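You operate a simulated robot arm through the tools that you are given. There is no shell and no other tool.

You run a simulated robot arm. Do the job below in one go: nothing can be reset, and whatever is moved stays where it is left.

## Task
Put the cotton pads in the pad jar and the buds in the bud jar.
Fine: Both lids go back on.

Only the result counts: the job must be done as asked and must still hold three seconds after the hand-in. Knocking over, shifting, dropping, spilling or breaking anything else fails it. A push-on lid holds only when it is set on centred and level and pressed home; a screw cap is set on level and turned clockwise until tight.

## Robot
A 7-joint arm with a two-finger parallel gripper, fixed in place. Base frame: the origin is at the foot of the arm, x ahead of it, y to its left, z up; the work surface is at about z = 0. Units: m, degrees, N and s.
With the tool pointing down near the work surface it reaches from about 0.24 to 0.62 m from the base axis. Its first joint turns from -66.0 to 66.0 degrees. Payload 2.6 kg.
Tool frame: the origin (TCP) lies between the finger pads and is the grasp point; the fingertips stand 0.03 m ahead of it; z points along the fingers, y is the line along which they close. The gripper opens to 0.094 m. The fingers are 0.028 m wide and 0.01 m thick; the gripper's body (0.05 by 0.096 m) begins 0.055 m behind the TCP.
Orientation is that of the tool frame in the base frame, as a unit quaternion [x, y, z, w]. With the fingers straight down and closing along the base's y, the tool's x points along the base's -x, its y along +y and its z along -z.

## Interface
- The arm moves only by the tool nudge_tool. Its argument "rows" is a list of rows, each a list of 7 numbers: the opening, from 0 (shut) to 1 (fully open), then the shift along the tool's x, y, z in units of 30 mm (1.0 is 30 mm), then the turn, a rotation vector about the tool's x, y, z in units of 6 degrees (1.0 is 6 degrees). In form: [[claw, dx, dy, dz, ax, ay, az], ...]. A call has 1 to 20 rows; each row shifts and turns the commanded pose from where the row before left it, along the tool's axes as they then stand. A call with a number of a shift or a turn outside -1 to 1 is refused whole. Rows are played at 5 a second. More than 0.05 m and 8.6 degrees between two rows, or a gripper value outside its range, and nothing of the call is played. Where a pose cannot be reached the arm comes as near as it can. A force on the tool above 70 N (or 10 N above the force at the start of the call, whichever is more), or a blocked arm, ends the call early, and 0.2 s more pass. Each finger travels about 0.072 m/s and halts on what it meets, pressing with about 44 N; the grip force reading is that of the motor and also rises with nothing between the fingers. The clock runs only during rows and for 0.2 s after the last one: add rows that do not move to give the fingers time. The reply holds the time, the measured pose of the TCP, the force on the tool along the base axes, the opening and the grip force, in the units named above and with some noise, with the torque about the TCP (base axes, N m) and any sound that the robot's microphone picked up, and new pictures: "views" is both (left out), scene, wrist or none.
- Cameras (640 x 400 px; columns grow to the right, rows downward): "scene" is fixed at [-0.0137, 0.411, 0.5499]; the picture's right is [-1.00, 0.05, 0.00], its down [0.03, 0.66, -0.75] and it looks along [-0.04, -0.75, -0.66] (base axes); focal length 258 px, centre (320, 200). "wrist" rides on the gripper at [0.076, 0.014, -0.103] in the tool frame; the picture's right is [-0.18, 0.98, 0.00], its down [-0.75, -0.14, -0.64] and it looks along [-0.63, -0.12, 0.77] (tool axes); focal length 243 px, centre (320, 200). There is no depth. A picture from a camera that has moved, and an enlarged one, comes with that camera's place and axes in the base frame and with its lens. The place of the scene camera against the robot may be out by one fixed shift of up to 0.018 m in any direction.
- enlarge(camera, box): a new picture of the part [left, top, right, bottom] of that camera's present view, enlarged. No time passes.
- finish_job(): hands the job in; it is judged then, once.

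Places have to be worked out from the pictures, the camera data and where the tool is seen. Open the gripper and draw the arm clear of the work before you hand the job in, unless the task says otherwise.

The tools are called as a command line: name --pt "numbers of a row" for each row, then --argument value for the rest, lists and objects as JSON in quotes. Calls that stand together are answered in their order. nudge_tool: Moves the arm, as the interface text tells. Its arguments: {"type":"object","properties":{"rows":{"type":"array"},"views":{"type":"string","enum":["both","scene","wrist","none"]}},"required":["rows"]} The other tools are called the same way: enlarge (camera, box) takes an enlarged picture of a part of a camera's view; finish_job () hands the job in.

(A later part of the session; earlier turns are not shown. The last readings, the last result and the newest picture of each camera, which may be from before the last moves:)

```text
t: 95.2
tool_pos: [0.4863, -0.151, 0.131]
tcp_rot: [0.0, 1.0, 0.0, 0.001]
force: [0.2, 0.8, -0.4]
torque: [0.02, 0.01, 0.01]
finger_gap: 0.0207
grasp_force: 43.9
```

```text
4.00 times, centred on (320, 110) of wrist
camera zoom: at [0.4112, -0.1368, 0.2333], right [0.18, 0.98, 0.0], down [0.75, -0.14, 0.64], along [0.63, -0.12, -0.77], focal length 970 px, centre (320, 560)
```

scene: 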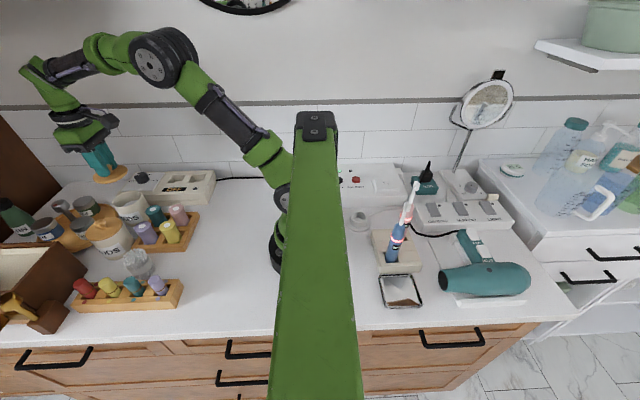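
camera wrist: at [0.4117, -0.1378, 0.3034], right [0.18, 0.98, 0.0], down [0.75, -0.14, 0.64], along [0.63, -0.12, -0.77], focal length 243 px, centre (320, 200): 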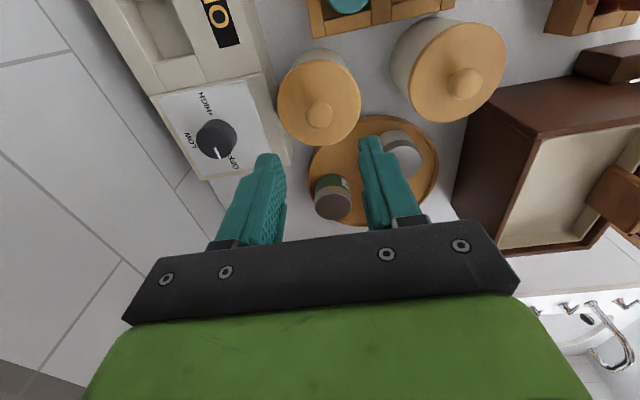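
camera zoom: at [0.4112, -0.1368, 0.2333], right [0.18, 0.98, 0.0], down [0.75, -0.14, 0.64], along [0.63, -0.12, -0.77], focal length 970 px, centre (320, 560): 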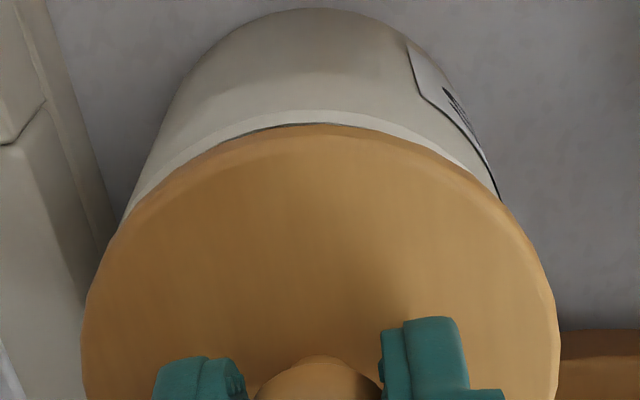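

That overshot slightly: the jar now appears about 1 mm to -y of the lid, with the lid a touch to -x. I'll make a fine correction and recheck.

nudge_tool --pt "0.0 -0.03 -0.025 0 0 0 0" --pt "0.0 0 0 0 0 0 0" --pt "0.0 0 0 0 0 0 0" --views "none"

enlarge --camera "wrist" --box '[240, 60, 400, 160]'

```text
t: 96.0
tool_pos: [0.4868, -0.1514, 0.1312]
tcp_rot: [-0.001, 1.0, 0.0, 0.0]
force: [0.7, 0.7, -0.6]
torque: [0.01, 0.0, 0.02]
finger_gap: 0.0207
grasp_force: 43.9
```

```text
4.00 times, centred on (320, 110) of wrist
camera zoom: at [0.4122, -0.1379, 0.2334], right [0.18, 0.98, 0.0], down [0.75, -0.14, 0.64], along [0.63, -0.12, -0.77], focal length 970 px, centre (320, 560)
```

zoom: 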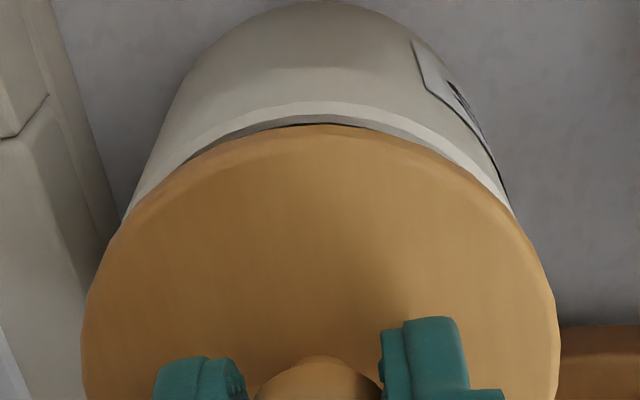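

Now the lid and jar are concentric in the view, within about 0.3 mm. I'll lower straight to just above the seat.

nudge_tool --pt "0.0 0 0 0.12 0 0 0" --pt "0.0 0 0 0.12 0 0 0" --pt "0.0 0 0 0.12 0 0 0" --pt "0.0 0 0 0.06 0 0 0" --pt "0.0 0 0 0 0 0 0" --views "none"

enlarge --camera "wrist" --box '[240, 60, 400, 160]'

enlarge --camera "scene" --box '[100, 185, 160, 223]'

```text
t: 97.2
tool_pos: [0.488, -0.1513, 0.1178]
tcp_rot: [0.001, 1.0, 0.0, 0.0]
force: [0.8, 0.7, -0.8]
torque: [-0.02, 0.0, 0.03]
finger_gap: 0.0205
grasp_force: 44.2
```

```text
4.00 times, centred on (320, 110) of wrist
camera zoom: at [0.4125, -0.1377, 0.2209], right [0.19, 0.98, 0.0], down [0.75, -0.14, 0.64], along [0.63, -0.12, -0.77], focal length 970 px, centre (320, 560)
```

zoom: 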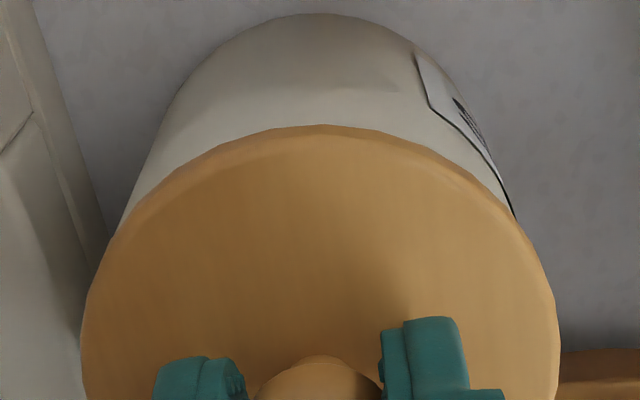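

```text
10.53 times, centred on (130, 204) of scene
camera zoom: at [-0.0137, 0.411, 0.5499], right [-1.0, 0.05, 0.0], down [0.03, 0.66, -0.75], along [-0.04, -0.75, -0.66], focal length 2720 px, centre (2320, 158)
```

zoom: 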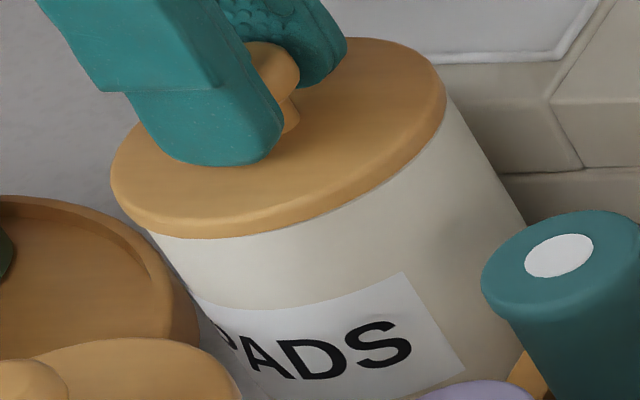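

The alignment looks symmetric now and matches the original picture. I'll take the last ~1.5 mm in fine steps.

nudge_tool --pt "0.0 0 0 0.03 0 0 0" --pt "0.0 0 0 0 0 0 0" --views "none"

nudge_tool --pt "0.0 0 0 0.03 0 0 0" --pt "0.0 0 0 0 0 0 0" --views "none"

```text
t: 97.8
tool_pos: [0.4881, -0.151, 0.1171]
tcp_rot: [0.001, 1.0, 0.0, 0.0]
force: [-0.4, 0.8, 0.9]
torque: [0.02, 0.0, -0.01]
finger_gap: 0.0204
grasp_force: 43.6
```

```text
t: 98.4
tool_pos: [0.4873, -0.152, 0.1167]
tcp_rot: [0.001, 1.0, 0.0, 0.002]
force: [-8.2, 1.0, 21.4]
torque: [0.14, 0.58, -0.01]
finger_gap: 0.0205
grasp_force: 43.6
heard: snap
```

Snap heard at 21 N with the lid centred, so it's home. I'll ease off just enough to unload before opening.

nudge_tool --pt "0.0 0 0 -0.02 0 0 0" --pt "0.0 0 0 0 0 0 0" --views "none"

```text
t: 99.0
tool_pos: [0.4892, -0.1518, 0.1173]
tcp_rot: [0.001, 1.0, -0.001, 0.002]
force: [-2.8, 1.3, 23.0]
torque: [0.03, 0.16, -0.01]
finger_gap: 0.0205
grasp_force: 44.0
```

Still 23 N on the lid, so I'll ease off a bit further.

nudge_tool --pt "0.0 0 0 -0.025 0 0 0" --pt "0.0 0 0 0 0 0 0" --views "none"

```text
t: 99.6
tool_pos: [0.4887, -0.1524, 0.1175]
tcp_rot: [0.0, 1.0, -0.001, 0.0]
force: [4.6, -3.0, 12.4]
torque: [-0.09, -0.45, -0.04]
finger_gap: 0.0204
grasp_force: 44.0
```

Unloading steadily, so one more small step.

nudge_tool --pt "0.0 0 0 -0.02 0 0 0" --pt "0.0 0 0 0 0 0 0" --views "none"

```text
t: 100.2
tool_pos: [0.4872, -0.1509, 0.1173]
tcp_rot: [0.0, 1.0, 0.0, -0.001]
force: [2.4, -2.1, 4.2]
torque: [-0.12, -0.5, -0.13]
finger_gap: 0.0203
grasp_force: 43.8
```

The loads are nearly nil now. I'll open slowly and see whether the lid stays put.

nudge_tool --pt "0.22 0 0 0 0 0 0" --pt "0.24 0 0 0 0 0 0" --pt "0.28 0 0 0 0 0 0" --pt "0.38 0 0 0 0 0 0" --pt "0.5 0 0 0 0 0 0" --pt "0.5 0 0 0 0 0 0" --views "none"

enlarge --camera "wrist" --box '[240, 60, 400, 160]'

enlarge --camera "scene" --box '[100, 185, 160, 223]'

```text
t: 101.6
tool_pos: [0.4881, -0.151, 0.1184]
tcp_rot: [0.001, 1.0, 0.0, 0.0]
force: [0.5, 0.4, 0.7]
torque: [-0.02, 0.0, -0.01]
finger_gap: 0.0473
grasp_force: 0.2
```

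```text
4.00 times, centred on (320, 110) of wrist
camera zoom: at [0.4121, -0.1373, 0.2211], right [0.18, 0.98, 0.0], down [0.75, -0.14, 0.64], along [0.63, -0.12, -0.77], focal length 970 px, centre (320, 560)
```

zoom: 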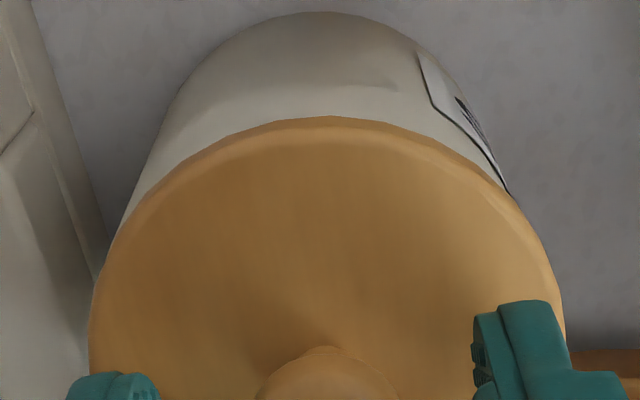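

```text
10.53 times, centred on (130, 204) of scene
camera zoom: at [-0.0137, 0.411, 0.5499], right [-1.0, 0.05, 0.0], down [0.03, 0.66, -0.75], along [-0.04, -0.75, -0.66], focal length 2720 px, centre (2320, 158)
```

zoom: 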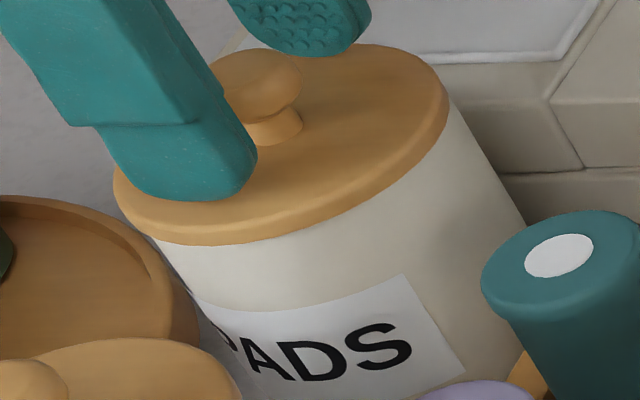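

Opening produced no snap and the lid stayed put, so it remains engaged and matches the original picture. I'll press down evenly with the open fingertips straddling the knob to make sure it's fully home.

nudge_tool --pt "0.5 0 0 0.08 0 0 0" --pt "0.5 0 0 0.05 0 0 0" --pt "0.5 0 0 0 0 0 0" --views "none"

nudge_tool --pt "0.5 0 0 0.05 0 0 0" --pt "0.5 0 0 0 0 0 0" --views "none"

```text
t: 102.4
tool_pos: [0.4892, -0.1517, 0.1138]
tcp_rot: [0.001, 1.0, 0.0, 0.0]
force: [0.3, -0.4, 1.2]
torque: [0.04, -0.05, 0.0]
finger_gap: 0.0471
grasp_force: 0.1
```

```text
t: 103.0
tool_pos: [0.4883, -0.1527, 0.1132]
tcp_rot: [0.001, 1.0, -0.001, 0.002]
force: [-5.3, 2.8, 17.6]
torque: [0.07, 0.24, 0.0]
finger_gap: 0.047
grasp_force: 0.0
```

Contact is at a lid-top height of about 0.083, as low as or lower than the original seat. One more gentle press, then I'll retreat.

nudge_tool --pt "0.5 0 0 0.04 0 0 0" --pt "0.5 0 0 0 0 0 0" --views "none"

nudge_tool --pt "0.5 0 0 -0.1 0 0 0" --pt "0.5 0 0 -0.1 0 0 0" --pt "0.5 0 0 -0.5 0 0 0" --pt "0.5 0 0 -0.7 0 0 0" --pt "0.5 0 0 -0.7 0 0 0" --pt "0.5 0 0 -0.7 0 0 0" --pt "0.5 0 0 0 0 0 0" --views "wrist"

enlarge --camera "wrist" --box '[250, 40, 390, 128]'

enlarge --camera "scene" --box '[80, 180, 180, 243]'

enlarge --camera "wrist" --box '[380, 0, 540, 100]'

```text
t: 103.6
tool_pos: [0.4894, -0.1517, 0.1144]
tcp_rot: [0.001, 1.0, 0.0, 0.002]
force: [-15.5, 4.8, 36.7]
torque: [0.27, 0.64, 0.01]
finger_gap: 0.047
grasp_force: 0.0
```

```text
t: 105.2
tool_pos: [0.487, -0.1508, 0.1935]
tcp_rot: [0.0, 1.0, 0.001, 0.0]
force: [-0.4, -0.5, 0.0]
torque: [0.0, -0.01, 0.0]
finger_gap: 0.0472
grasp_force: 0.0
camera wrist: at [0.4115, -0.1375, 0.2974], right [0.18, 0.98, 0.0], down [0.75, -0.14, 0.64], along [0.63, -0.12, -0.77], focal length 243 px, centre (320, 200)
```

wrist: 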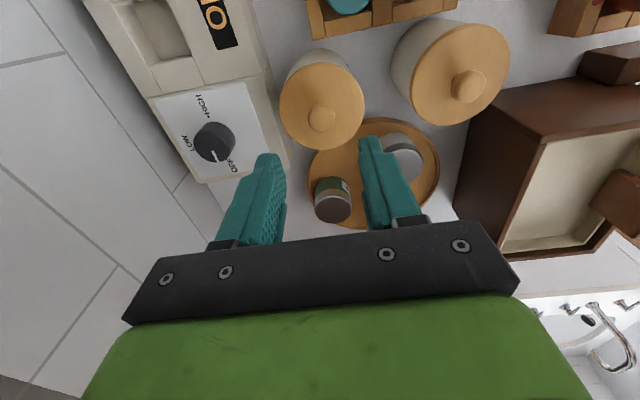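

```text
4.55 times, centred on (320, 84) of wrist
camera zoom: at [0.4115, -0.1375, 0.2974], right [0.18, 0.98, 0.0], down [0.75, -0.14, 0.64], along [0.63, -0.12, -0.77], focal length 1103 px, centre (320, 727)
```

zoom: 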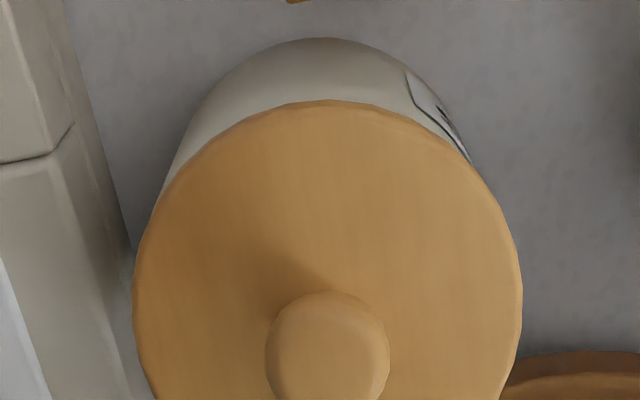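

```text
6.35 times, centred on (130, 212) of scene
camera zoom: at [-0.0137, 0.411, 0.5499], right [-1.0, 0.05, 0.0], down [0.03, 0.66, -0.75], along [-0.04, -0.75, -0.66], focal length 1641 px, centre (1526, 127)
```

zoom: 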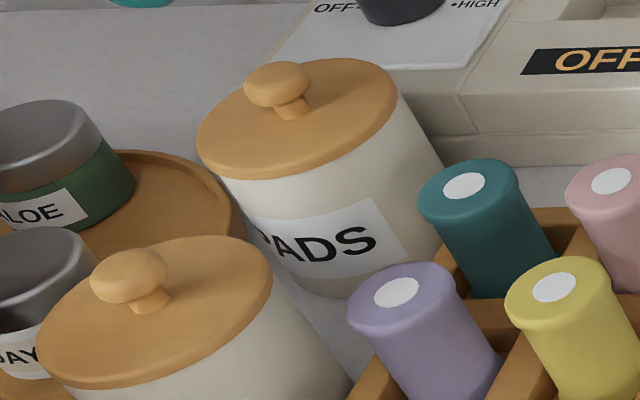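

```text
4.00 times, centred on (460, 50) of wrist
camera zoom: at [0.4115, -0.1375, 0.2974], right [0.18, 0.98, 0.0], down [0.75, -0.14, 0.64], along [0.63, -0.12, -0.77], focal length 970 px, centre (-240, 800)
```

zoom: 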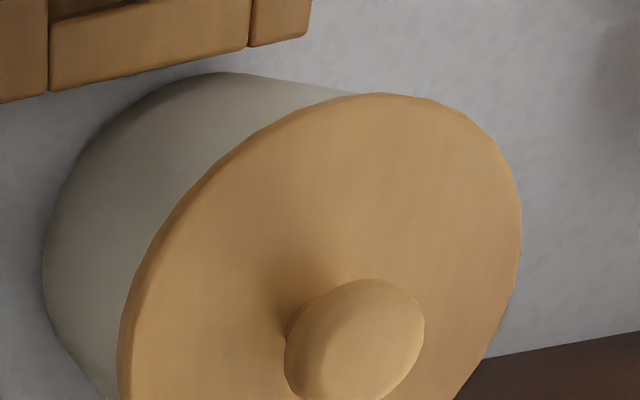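

The PADS lid is back where it started in the picture, flat and engaged (a single snap on pressing, none since). Now the BUDS jar: I'll move above its knob, estimated at (0.485,-0.037).

nudge_tool --pt "0.5 0 0.5 0 0 0 0" --pt "0.5 0.02 0.8 0 0 0 0" --pt "0.5 0.02 0.8 0 0 0 0" --pt "0.5 0.02 0.8 0 0 0 0" --pt "0.5 0 0.6 0.2 0 0 0" --pt "0.5 0 0.3 0.4 0 0 0" --pt "0.5 0 0 0.4 0 0 0" --pt "0.5 0 0 0 0 0 0" --pt "0.5 0 0 0 0 0 0" --views "wrist"

enlarge --camera "wrist" --box '[240, 40, 400, 140]'

enlarge --camera "scene" --box '[70, 190, 150, 240]'

```text
t: 107.2
tool_pos: [0.4864, -0.0366, 0.1647]
tcp_rot: [-0.001, 1.0, 0.0, -0.001]
force: [-0.3, -0.1, 0.0]
torque: [-0.01, 0.02, 0.03]
finger_gap: 0.0468
grasp_force: 0.1
camera wrist: at [0.4104, -0.023, 0.2681], right [0.18, 0.98, 0.0], down [0.75, -0.14, 0.64], along [0.63, -0.12, -0.77], focal length 243 px, centre (320, 200)
```

wrist: 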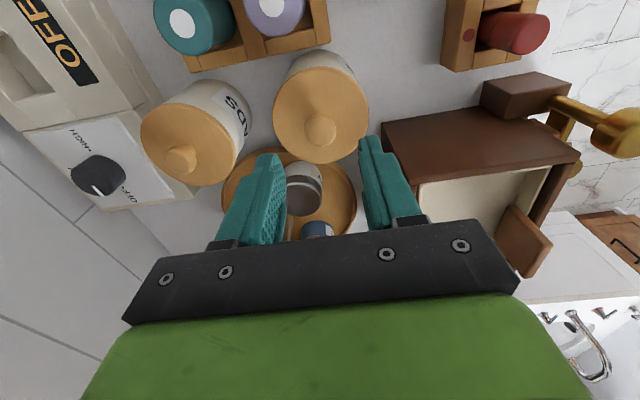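

```text
4.00 times, centred on (320, 90) of wrist
camera zoom: at [0.4104, -0.023, 0.2681], right [0.18, 0.98, 0.0], down [0.75, -0.14, 0.64], along [0.63, -0.12, -0.77], focal length 970 px, centre (320, 640)
```

zoom: 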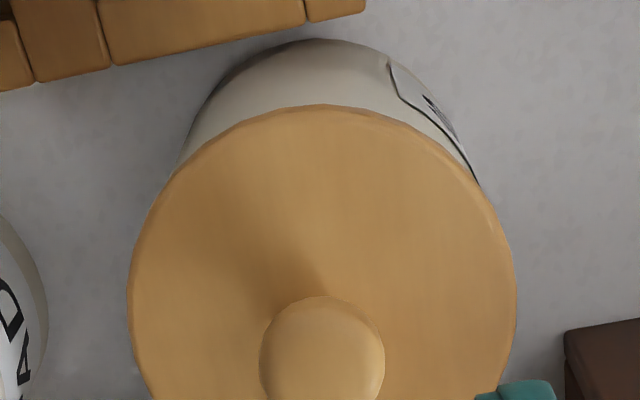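

```text
8.00 times, centred on (110, 215) of scene
camera zoom: at [-0.0137, 0.411, 0.5499], right [-1.0, 0.05, 0.0], down [0.03, 0.66, -0.75], along [-0.04, -0.75, -0.66], focal length 2068 px, centre (2000, 80)
```

zoom: 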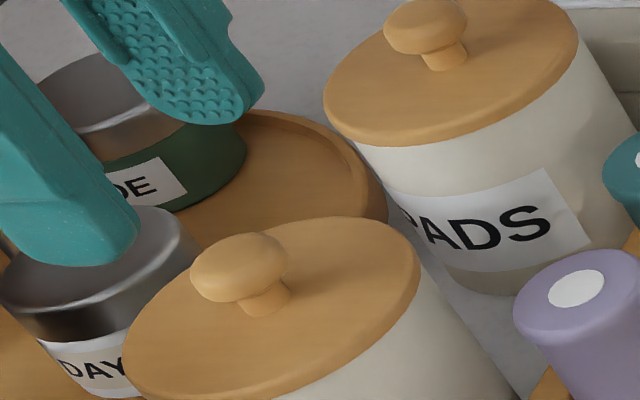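

The BUDS knob is centred to 0.4 mm in y and about 2 mm to -x of the TCP. I'll correct, go down to just above the lid, and check.

nudge_tool --pt "0.5 0.06 0.015 0.4 0 0 0" --pt "0.5 0 0 0.5 0 0 0" --pt "0.5 0 0 0.4 0 0 0" --pt "0.5 0 0 0.2 0 0 0" --pt "0.5 0 0 0 0 0 0" --views "none"

enlarge --camera "wrist" --box '[240, 90, 400, 190]'

enlarge --camera "scene" --box '[70, 190, 150, 240]'

```text
t: 108.4
tool_pos: [0.484, -0.0378, 0.1201]
tcp_rot: [0.001, 1.0, 0.0, 0.0]
force: [0.0, 0.3, 0.1]
torque: [0.02, -0.02, -0.02]
finger_gap: 0.0468
grasp_force: 0.0
```

```text
4.00 times, centred on (320, 140) of wrist
camera zoom: at [0.4086, -0.0236, 0.223], right [0.19, 0.98, 0.0], down [0.75, -0.14, 0.64], along [0.63, -0.12, -0.77], focal length 970 px, centre (320, 440)
```

zoom: 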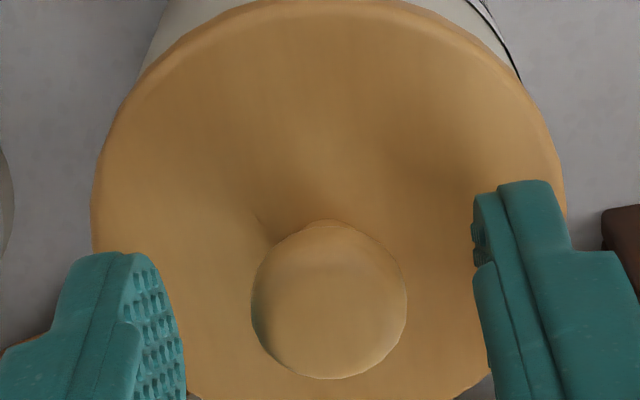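

```text
8.00 times, centred on (110, 215) of scene
camera zoom: at [-0.0137, 0.411, 0.5499], right [-1.0, 0.05, 0.0], down [0.03, 0.66, -0.75], along [-0.04, -0.75, -0.66], focal length 2068 px, centre (2000, 80)
```

zoom: 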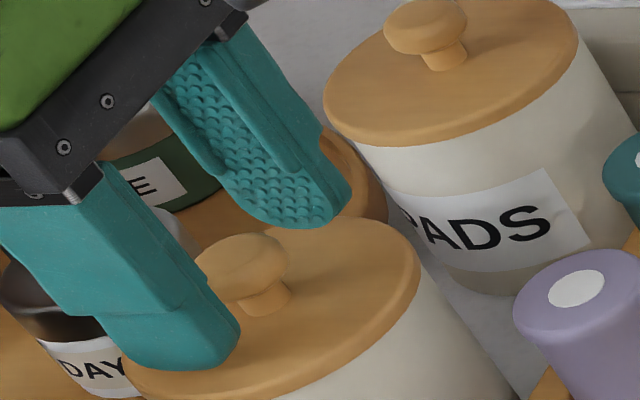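

The knob is about 1.3 mm to +y of the finger centre. I'll correct that, go down 3 mm, and close on it.

nudge_tool --pt "0.5 0 0.04 0.06 0 0 0" --pt "0.5 0 0 0.06 0 0 0" --pt "0.5 0 0 0 0 0 0" --views "none"

enlarge --camera "wrist" --box '[240, 90, 400, 190]'

```text
t: 109.2
tool_pos: [0.4843, -0.0361, 0.116]
tcp_rot: [0.0, 1.0, 0.0, 0.0]
force: [-0.4, 0.2, -0.3]
torque: [-0.04, 0.01, 0.02]
finger_gap: 0.0469
grasp_force: 0.0
```

```text
4.00 times, centred on (320, 140) of wrist
camera zoom: at [0.4083, -0.0222, 0.2192], right [0.18, 0.98, 0.0], down [0.75, -0.14, 0.64], along [0.63, -0.12, -0.77], focal length 970 px, centre (320, 440)
```

zoom: 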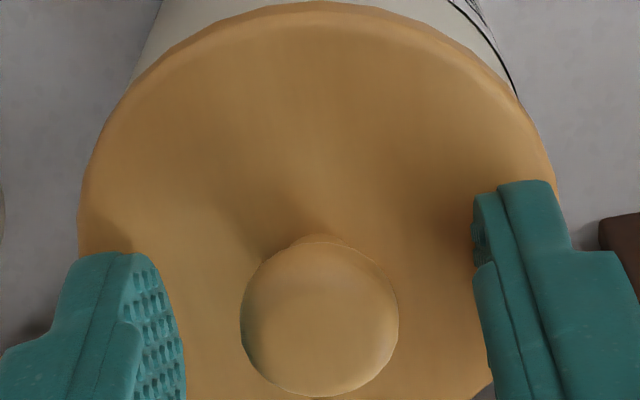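

Centred to within 0.2 mm. Now I'll close.

nudge_tool --pt "0.35 0 0 0 0 0 0" --pt "0.27 0 0 0 0 0 0" --pt "0.2 0 0 0 0 0 0" --pt "0.1 0 0 0 0 0 0" --pt "0.0 0 0 0 0 0 0" --pt "0.0 0 0 0 0 0 0" --views "none"

nudge_tool --pt "0.0 0 0 -0.05 0 0 0" --pt "0.0 0 0 -0.05 0 0 0" --pt "0.0 0 0 -0.05 0 0 0" --pt "0.0 0 0 0 0 0 0" --views "none"

enlarge --camera "scene" --box '[70, 190, 150, 240]'

enlarge --camera "wrist" --box '[240, 60, 400, 160]'

```text
t: 110.6
tool_pos: [0.4843, -0.0367, 0.1166]
tcp_rot: [0.001, 1.0, 0.0, 0.0]
force: [-0.2, -0.4, -0.1]
torque: [-0.04, 0.04, 0.03]
finger_gap: 0.0207
grasp_force: 43.8
heard: snap
```

```text
t: 111.6
tool_pos: [0.4831, -0.0359, 0.1207]
tcp_rot: [0.0, 1.0, 0.0, 0.0]
force: [-1.0, 0.5, -0.6]
torque: [-0.01, 0.0, -0.01]
finger_gap: 0.0204
grasp_force: 44.5
```

```text
8.00 times, centred on (110, 215) of scene
camera zoom: at [-0.0137, 0.411, 0.5499], right [-1.0, 0.05, 0.0], down [0.03, 0.66, -0.75], along [-0.04, -0.75, -0.66], focal length 2068 px, centre (2000, 80)
```

zoom: 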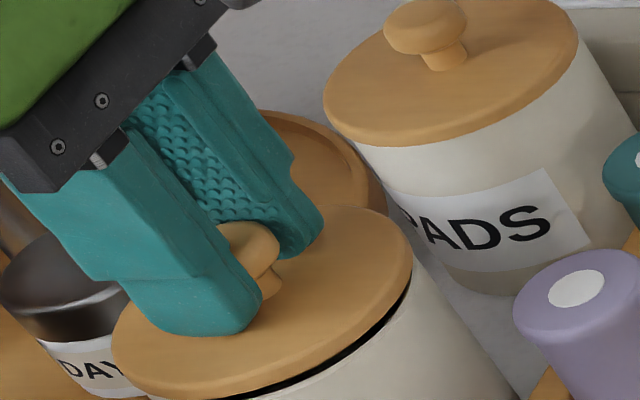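

```text
4.00 times, centred on (320, 110) of wrist
camera zoom: at [0.4082, -0.0222, 0.2244], right [0.18, 0.98, 0.0], down [0.75, -0.14, 0.64], along [0.63, -0.12, -0.77], focal length 970 px, centre (320, 560)
```

zoom: 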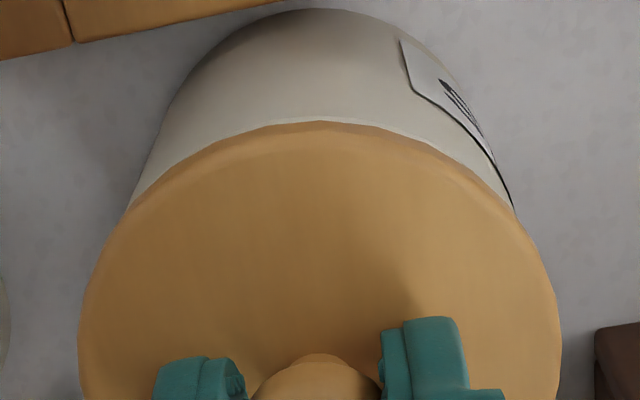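

As before, the clamp popped the lid and it lifts freely. I'll raise 10 mm and take a reference view for later re-alignment.

nudge_tool --pt "0.0 0 0 -0.08 0 0 0" --pt "0.0 0 0 -0.08 0 0 0" --pt "0.0 0 0 -0.09 0 0 0" --pt "0.0 0 0 -0.09 0 0 0" --pt "0.0 0 0 0 0 0 0" --pt "0.0 0 0 0 0 0 0" --views "none"

enlarge --camera "wrist" --box '[240, 60, 400, 160]'

enlarge --camera "scene" --box '[70, 200, 150, 250]'

```text
t: 113.0
tool_pos: [0.4852, -0.0367, 0.1318]
tcp_rot: [0.0, 1.0, -0.001, 0.0]
force: [0.0, 0.5, 0.6]
torque: [0.0, -0.04, 0.05]
finger_gap: 0.0202
grasp_force: 44.6
```

```text
4.00 times, centred on (320, 110) of wrist
camera zoom: at [0.4086, -0.022, 0.235], right [0.18, 0.98, 0.0], down [0.75, -0.14, 0.64], along [0.63, -0.12, -0.77], focal length 970 px, centre (320, 560)
```

zoom: 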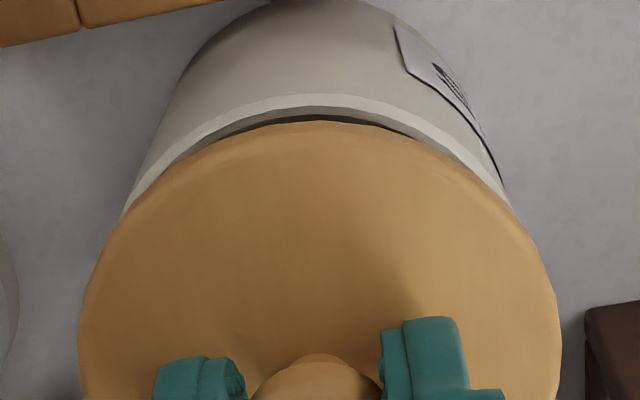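

```text
8.00 times, centred on (110, 225) of scene
camera zoom: at [-0.0137, 0.411, 0.5499], right [-1.0, 0.05, 0.0], down [0.03, 0.66, -0.75], along [-0.04, -0.75, -0.66], focal length 2068 px, centre (2000, 0)
```

zoom: 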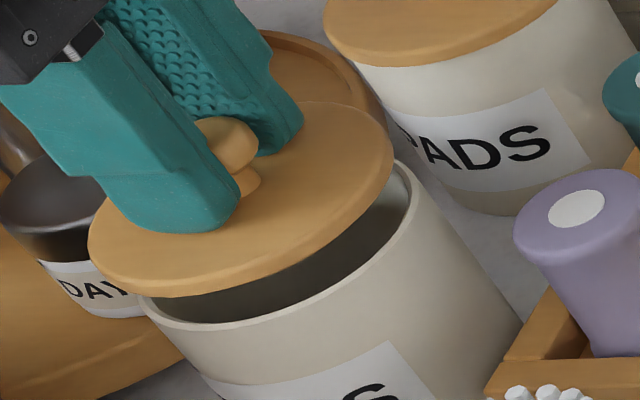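

Reference noted: the lid spans 78–562 in the zoom, the jar edges meet it at 122 and 512, and the rim sits 27 px above the lid edge. I'll raise to 0.20 gently.

nudge_tool --pt "0.0 0 0 -0.1 0 0 0" --pt "0.0 0 0 -0.15 0 0 0" --pt "0.0 0 0 -0.2 0 0 0" --pt "0.0 0 0 -0.25 0 0 0" --pt "0.0 0 0 -0.3 0 0 0" --pt "0.0 0 0 -0.3 0 0 0" --pt "0.0 0 0 -0.3 0 0 0" --pt "0.0 0 0 -0.3 0 0 0" --pt "0.0 0 0 -0.25 0 0 0" --pt "0.0 0 0 -0.15 0 0 0" --pt "0.0 0 0 0 0 0 0" --views "wrist"

enlarge --camera "wrist" --box '[240, 30, 400, 130]'

```text
t: 115.4
tool_pos: [0.4833, -0.0349, 0.201]
tcp_rot: [0.0, 1.0, 0.0, 0.001]
force: [1.0, 0.0, -0.4]
torque: [-0.02, -0.04, 0.01]
finger_gap: 0.0203
grasp_force: 43.9
camera wrist: at [0.4083, -0.0213, 0.3038], right [0.18, 0.98, 0.0], down [0.75, -0.14, 0.64], along [0.63, -0.12, -0.77], focal length 243 px, centre (320, 200)
```

wrist: 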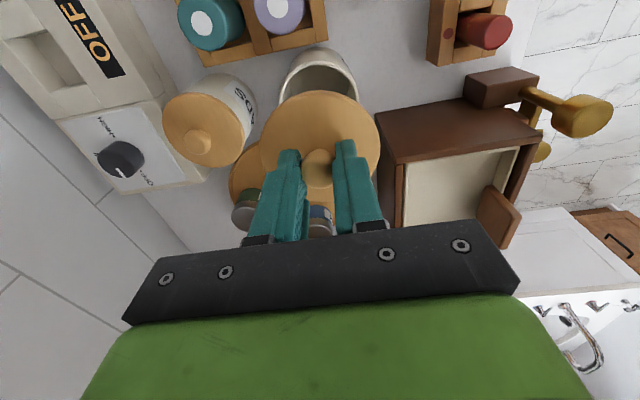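

```text
4.00 times, centred on (320, 80) of wrist
camera zoom: at [0.4083, -0.0213, 0.3038], right [0.18, 0.98, 0.0], down [0.75, -0.14, 0.64], along [0.63, -0.12, -0.77], focal length 970 px, centre (320, 680)
```

zoom: 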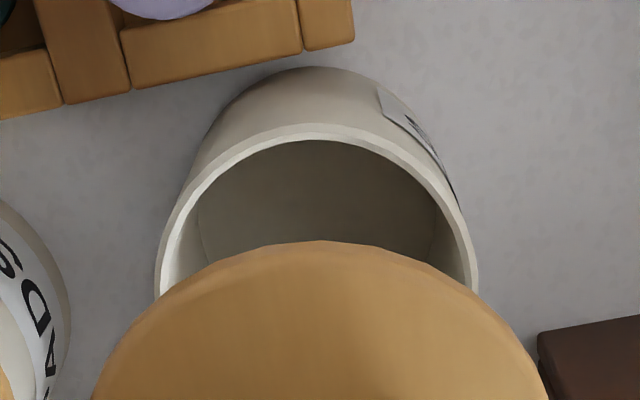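

The lid is held, and the BUDS jar is open and empty. I'll carry the lid to the same empty counter spot.

nudge_tool --pt "0.0 0.2 0.05 0 0 0 0" --pt "0.0 0.35 0.08 0 0 0 0" --pt "0.0 0.45 0.11 0 0 0 0" --pt "0.0 0.45 0.11 0 0 0 0" --pt "0.0 0.45 0.11 0 0 0 0" --pt "0.0 0.45 0.11 0 0 0 0" --pt "0.0 0.45 0.11 0 0 0 0" --pt "0.0 0.45 0.11 0 0 0 0" --pt "0.0 0.45 0.11 0 0 0 0" --pt "0.0 0.45 0.11 0 0 0 0" --pt "0.0 0.45 0.11 0 0 0 0" --pt "0.0 0.45 0.11 0 0 0 0" --pt "0.0 0.45 0.11 0 0 0 0" --pt "0.0 0.45 0.11 0 0 0 0" --pt "0.0 0.45 0.11 0 0 0 0" --pt "0.0 0.45 0.11 0 0 0 0" --pt "0.0 0.3 0.07 0 0 0 0" --pt "0.0 0.17 0.03 0 0 0 0" --pt "0.0 0 0 0 0 0 0" --views "wrist"

nudge_tool --pt "0.0 0 0 0.15 0 0 0" --pt "0.0 0 0 0.3 0 0 0" --pt "0.0 0 0 0.4 0 0 0" --pt "0.0 0 0 0.4 0 0 0" --pt "0.0 0 0 0.4 0 0 0" --pt "0.0 0 0 0.4 0 0 0" --pt "0.0 0 0 0.4 0 0 0" --pt "0.0 0 0 0.4 0 0 0" --pt "0.0 0 0 0.4 0 0 0" --pt "0.0 0 0 0.4 0 0 0" --pt "0.0 0 0 0.4 0 0 0" --pt "0.0 0 0 0.3 0 0 0" --pt "0.0 0 0 0.2 0 0 0" --pt "0.0 0 0 0.15 0 0 0" --pt "0.0 0 0 0.1 0 0 0" --pt "0.0 0 0 0.1 0 0 0" --pt "0.0 0 0 0 0 0 0" --views "both"

```text
t: 119.4
tool_pos: [0.2652, 0.0192, 0.2017]
tcp_rot: [-0.001, 1.0, 0.001, 0.0]
force: [0.4, 0.4, -0.4]
torque: [-0.01, -0.02, 0.0]
finger_gap: 0.0206
grasp_force: 44.3
camera wrist: at [0.1885, 0.0322, 0.3038], right [0.18, 0.98, 0.0], down [0.75, -0.14, 0.64], along [0.63, -0.12, -0.77], focal length 243 px, centre (320, 200)
```

wrist: 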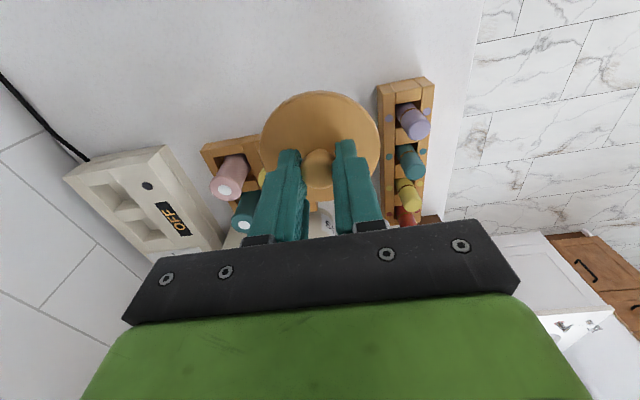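

```text
t: 123.0
tool_pos: [0.2654, 0.0182, 0.0543]
tcp_rot: [0.001, 1.0, 0.0, 0.0]
force: [-0.6, -0.1, -1.1]
torque: [-0.01, 0.04, 0.0]
finger_gap: 0.0205
grasp_force: 44.0
camera wrist: at [0.1887, 0.032, 0.1567], right [0.19, 0.98, 0.0], down [0.75, -0.14, 0.64], along [0.63, -0.12, -0.77], focal length 243 px, centre (320, 200)
```

scene: 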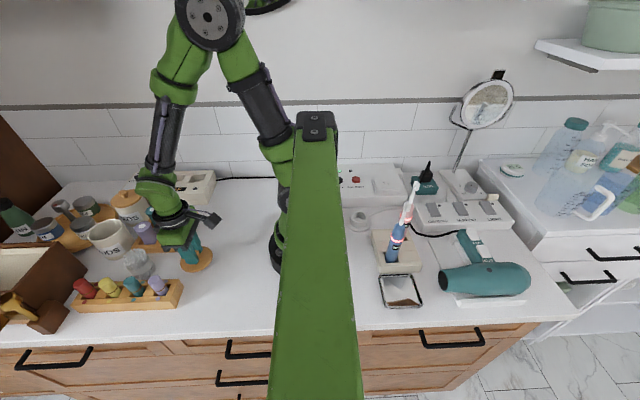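
wrist: 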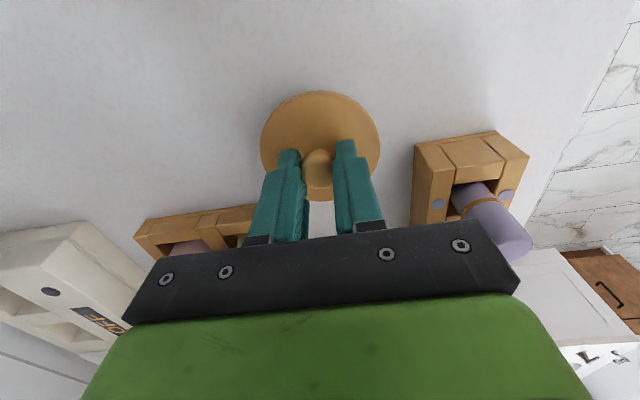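

About 11 mm above the counter. I'll approach it in diminishing steps.

nudge_tool --pt "0.0 0 0 0.1 0 0 0" --pt "0.0 0 0 0.1 0 0 0" --pt "0.0 0 0 0.06 0 0 0" --pt "0.0 0 0 0 0 0 0" --views "none"

nudge_tool --pt "0.0 0 0 0.04 0 0 0" --pt "0.0 0 0 0 0 0 0" --views "none"

nudge_tool --pt "0.0 0 0 0.04 0 0 0" --pt "0.0 0 0 0 0 0 0" --views "none"

```text
t: 124.0
tool_pos: [0.2653, 0.0182, 0.0445]
tcp_rot: [0.001, 1.0, -0.001, 0.0]
force: [0.4, -0.5, -0.6]
torque: [-0.05, -0.02, 0.03]
finger_gap: 0.0208
grasp_force: 43.7
```

```text
t: 124.6
tool_pos: [0.2661, 0.0175, 0.0452]
tcp_rot: [0.001, 1.0, 0.0, 0.001]
force: [0.3, -0.3, 0.0]
torque: [0.03, 0.0, -0.02]
finger_gap: 0.0203
grasp_force: 44.2
```

```text
t: 125.2
tool_pos: [0.2648, 0.0167, 0.0431]
tcp_rot: [0.001, 1.0, 0.0, 0.0]
force: [-0.7, -1.0, 7.0]
torque: [-0.02, 0.1, 0.03]
finger_gap: 0.0206
grasp_force: 44.4
```

Light contact (7 N) at z≈0.043, so the lid is down. I'll open, rise, and turn the gripper 90° for the bud bundle.

nudge_tool --pt "0.0 0 0 -0.01 0 0 0" --pt "0.25 0 0 0 0 0 0" --pt "0.4 0 0 0 0 0 0" --pt "0.5 0 0 0 0 0 0" --pt "0.5 0 0 -0.2 0 0 0" --pt "0.5 0 0 -0.5 0 0 0" --pt "0.5 0 0 -0.8 0 0 0" --pt "0.5 0 0 -0.9 0 0 0" --pt "0.5 0 0 -0.9 0 0 0" --pt "0.5 0 0 -0.9 0 0 0" --pt "0.5 0 0 -0.8 0 0 0" --pt "0.5 0 0 0 0 0 0" --views "wrist"

nudge_tool --pt "0.6 0 0 0 0 0 1" --pt "0.7 0 0 0 0 0 1" --pt "0.7 0 0 0 0 0 1" --pt "0.7 0 0 0 0 0 1" --pt "0.7 0 0 0 0 0 1" --pt "0.7 0 0 0 0 0 1" --pt "0.7 0 0 0 0 0 1" --pt "0.7 0 0 0 0 0 1" --pt "0.7 0 0 0 0 0 1" --pt "0.7 0 0 0 0 0 1" --pt "0.7 0 0 0 0 0 1" --pt "0.7 0 0 0 0 0 1" --pt "0.7 0 0 0 0 0 1" --pt "0.7 0 0 0 0 0 1" --pt "0.7 0 0 0 0 0 1" --pt "0.7 0 0 0 0 0 0" --pt "0.7 0 0 0 0 0 0" --views "both"

```text
t: 127.8
tool_pos: [0.2656, 0.0168, 0.1943]
tcp_rot: [0.001, 1.0, 0.0, 0.001]
force: [-0.1, -0.1, -0.1]
torque: [-0.05, -0.01, 0.04]
finger_gap: 0.0469
grasp_force: 0.0
camera wrist: at [0.1894, 0.0303, 0.2971], right [0.19, 0.98, 0.0], down [0.75, -0.14, 0.64], along [0.63, -0.12, -0.77], focal length 243 px, centre (320, 200)
```

wrist: 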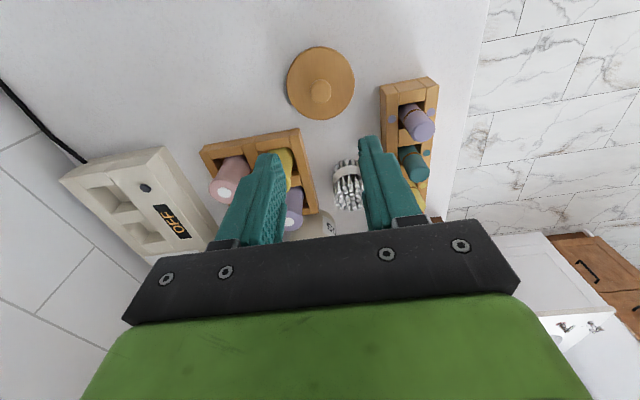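

```text
t: 131.4
tool_pos: [0.2651, 0.0172, 0.1945]
tcp_rot: [0.707, 0.707, 0.0, 0.0]
force: [-0.2, -0.1, -0.1]
torque: [0.02, -0.01, -0.01]
finger_gap: 0.0656
grasp_force: 0.1
camera wrist: at [0.28, 0.0929, 0.2965], right [0.98, -0.19, 0.0], down [-0.14, -0.75, 0.64], along [-0.12, -0.63, -0.77], focal length 243 px, centre (320, 200)
```

scene: 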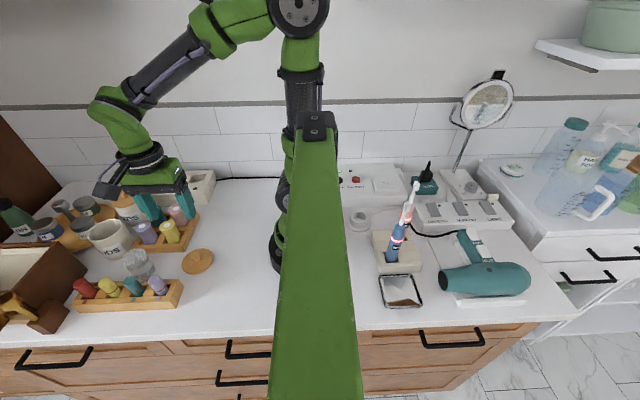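
wrist: 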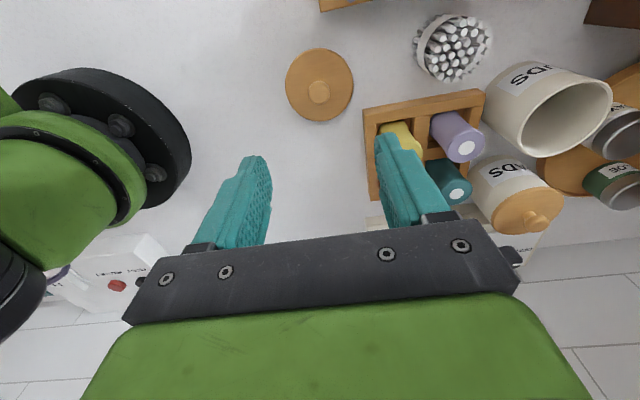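

The lid is on the counter. I'll move above the bud bundle at about (0.391,0.037).

nudge_tool --pt "0.7 0.11 0.7 0.1 0 0 0" --pt "0.7 0.11 0.7 0.2 0 0 0" --pt "0.7 0.11 0.7 0.25 0 0 0" --pt "0.7 0.11 0.7 0.3 0 0 0" --pt "0.7 0.11 0.7 0.3 0 0 0" --pt "0.7 0.11 0.7 0.3 0 0 0" --pt "0.7 0 0 0 0 0 0" --pt "0.7 0 0 0 0 0 0" --views "both"

enlarge --camera "wrist" --box '[220, 10, 420, 135]'

enlarge --camera "scene" --box '[80, 220, 200, 295]'

```text
t: 133.2
tool_pos: [0.3933, 0.0365, 0.1511]
tcp_rot: [0.707, 0.707, 0.0, 0.0]
force: [0.7, 0.4, -0.7]
torque: [0.0, 0.0, 0.04]
finger_gap: 0.0658
grasp_force: 0.1
camera wrist: at [0.407, 0.1115, 0.2532], right [0.98, -0.18, 0.0], down [-0.14, -0.75, 0.64], along [-0.12, -0.63, -0.77], focal length 243 px, centre (320, 200)
```

scene: 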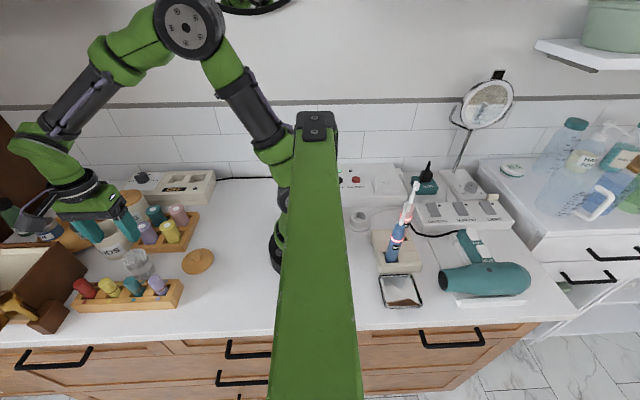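
wrist: 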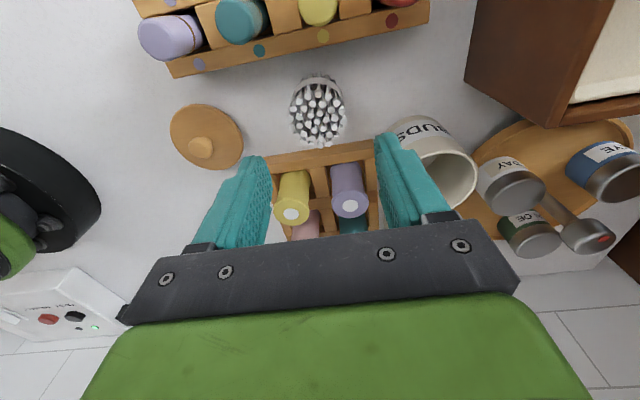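

```text
3.20 times, centred on (320, 72) of wrist
camera zoom: at [0.407, 0.1115, 0.2532], right [0.98, -0.18, 0.0], down [-0.14, -0.75, 0.64], along [-0.12, -0.63, -0.77], focal length 776 px, centre (320, 608)
```

zoom: 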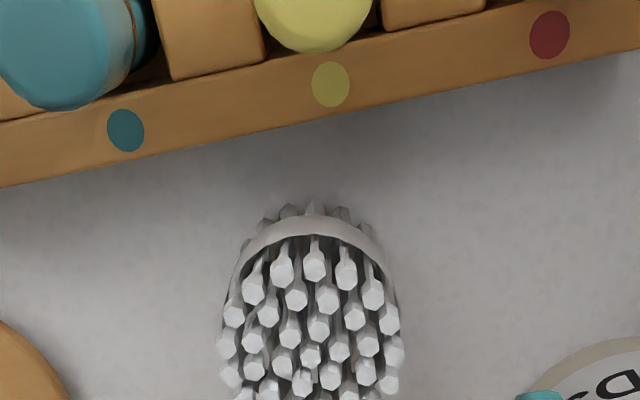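

```text
5.33 times, centred on (140, 258) of scene
camera zoom: at [-0.0137, 0.411, 0.5499], right [-1.0, 0.05, 0.0], down [0.03, 0.66, -0.75], along [-0.04, -0.75, -0.66], focal length 1378 px, centre (1280, -107)
```

zoom: 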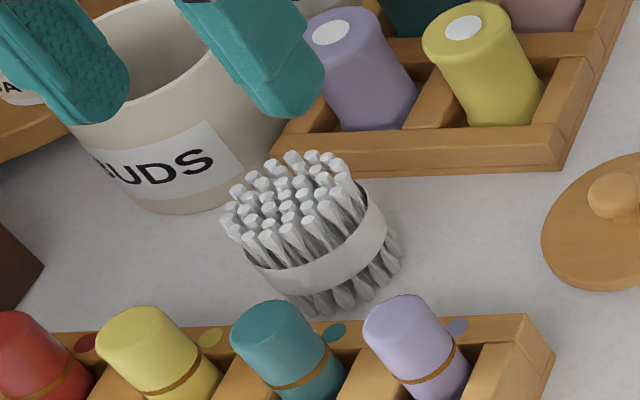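

The bundle centre reads about (0.3905,0.036), with its top near 0.05. I'll correct x by -2.7 mm, go down partway and recheck.

nudge_tool --pt "0.7 0 -0.09 0.4 0 0 0" --pt "0.7 0 0 0.6 0 0 0" --pt "0.7 0 0 0.6 0 0 0" --pt "0.7 0 0 0.4 0 0 0" --pt "0.7 0 0 0.1 0 0 0" --pt "0.7 0 0 0 0 0 0" --views "wrist"

enlarge --camera "wrist" --box '[200, 50, 440, 200]'

enlarge --camera "scene" --box '[80, 220, 200, 295]'

```text
t: 134.6
tool_pos: [0.3904, 0.0377, 0.088]
tcp_rot: [0.707, 0.707, 0.0, 0.0]
force: [0.2, 0.2, 0.1]
torque: [0.0, -0.01, 0.0]
finger_gap: 0.066
grasp_force: 0.1
camera wrist: at [0.4041, 0.113, 0.1912], right [0.98, -0.18, 0.0], down [-0.14, -0.75, 0.64], along [-0.12, -0.63, -0.77], focal length 243 px, centre (320, 200)
```

wrist: 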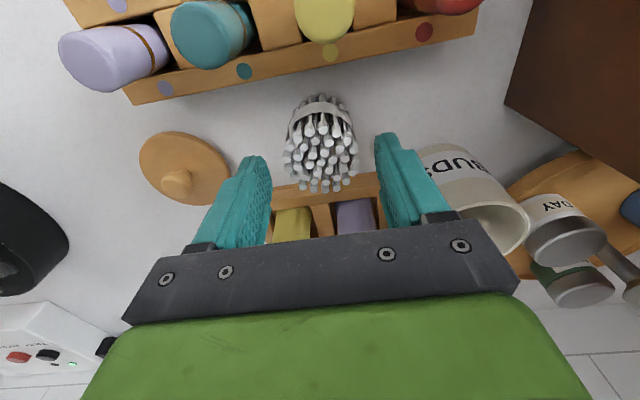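

```text
2.67 times, centred on (320, 125) of wrist
camera zoom: at [0.4041, 0.113, 0.1912], right [0.98, -0.18, 0.0], down [-0.14, -0.75, 0.64], along [-0.12, -0.63, -0.77], focal length 647 px, centre (320, 400)
```

zoom: 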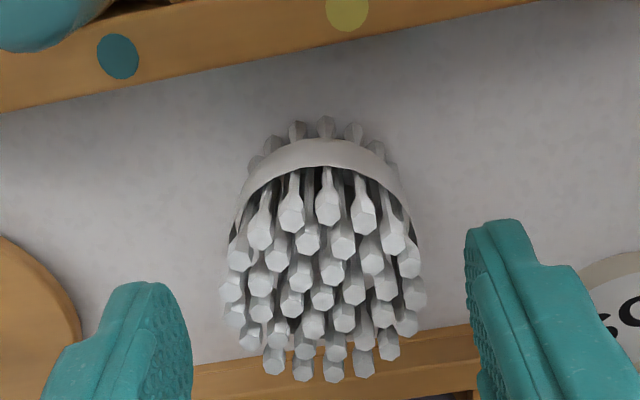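

```text
5.33 times, centred on (140, 258) of scene
camera zoom: at [-0.0137, 0.411, 0.5499], right [-1.0, 0.05, 0.0], down [0.03, 0.66, -0.75], along [-0.04, -0.75, -0.66], focal length 1378 px, centre (1280, -107)
```

zoom: 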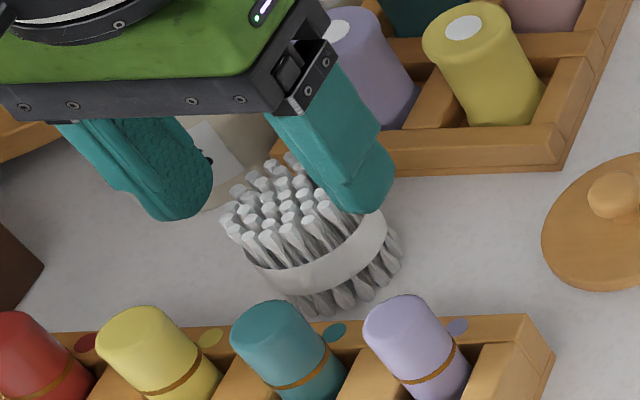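

The bundle is centred in x. I'll shift 2 mm in -y and lower so the tips are at about z 0.029, at band level, then check.

nudge_tool --pt "0.7 -0.07 0.02 0.3 0 0 0" --pt "0.7 0 0 0.3 0 0 0" --pt "0.7 0 0 0.25 0 0 0" --pt "0.7 0 0 0.12 0 0 0" --pt "0.7 0 0 0 0 0 0" --views "wrist"

enlarge --camera "wrist" --box '[200, 50, 440, 200]'

enlarge --camera "scene" --box '[80, 220, 200, 295]'

```text
t: 135.8
tool_pos: [0.3899, 0.0347, 0.0587]
tcp_rot: [0.707, 0.707, 0.0, 0.001]
force: [1.1, -0.6, -0.2]
torque: [0.0, -0.03, -0.01]
finger_gap: 0.0656
grasp_force: 0.1
camera wrist: at [0.4039, 0.1104, 0.1614], right [0.98, -0.18, 0.0], down [-0.14, -0.75, 0.64], along [-0.12, -0.63, -0.77], focal length 243 px, centre (320, 200)
```

wrist: 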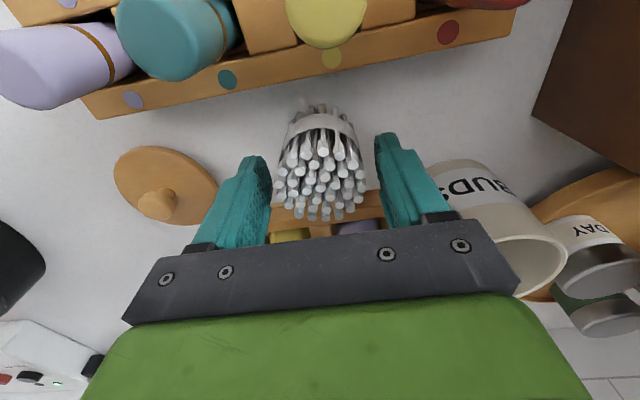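

```text
2.67 times, centred on (320, 125) of wrist
camera zoom: at [0.4039, 0.1104, 0.1614], right [0.98, -0.18, 0.0], down [-0.14, -0.75, 0.64], along [-0.12, -0.63, -0.77], focal length 647 px, centre (320, 400)
```

zoom: 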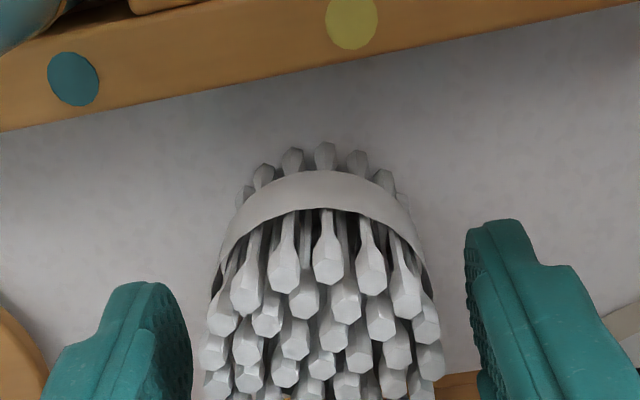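

```text
5.33 times, centred on (140, 258) of scene
camera zoom: at [-0.0137, 0.411, 0.5499], right [-1.0, 0.05, 0.0], down [0.03, 0.66, -0.75], along [-0.04, -0.75, -0.66], focal length 1378 px, centre (1280, -107)
```

zoom: 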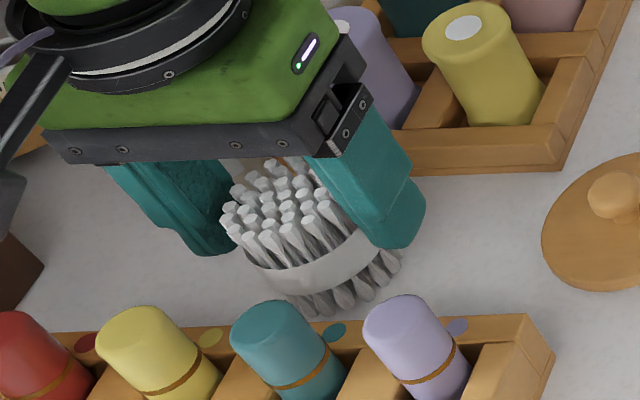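

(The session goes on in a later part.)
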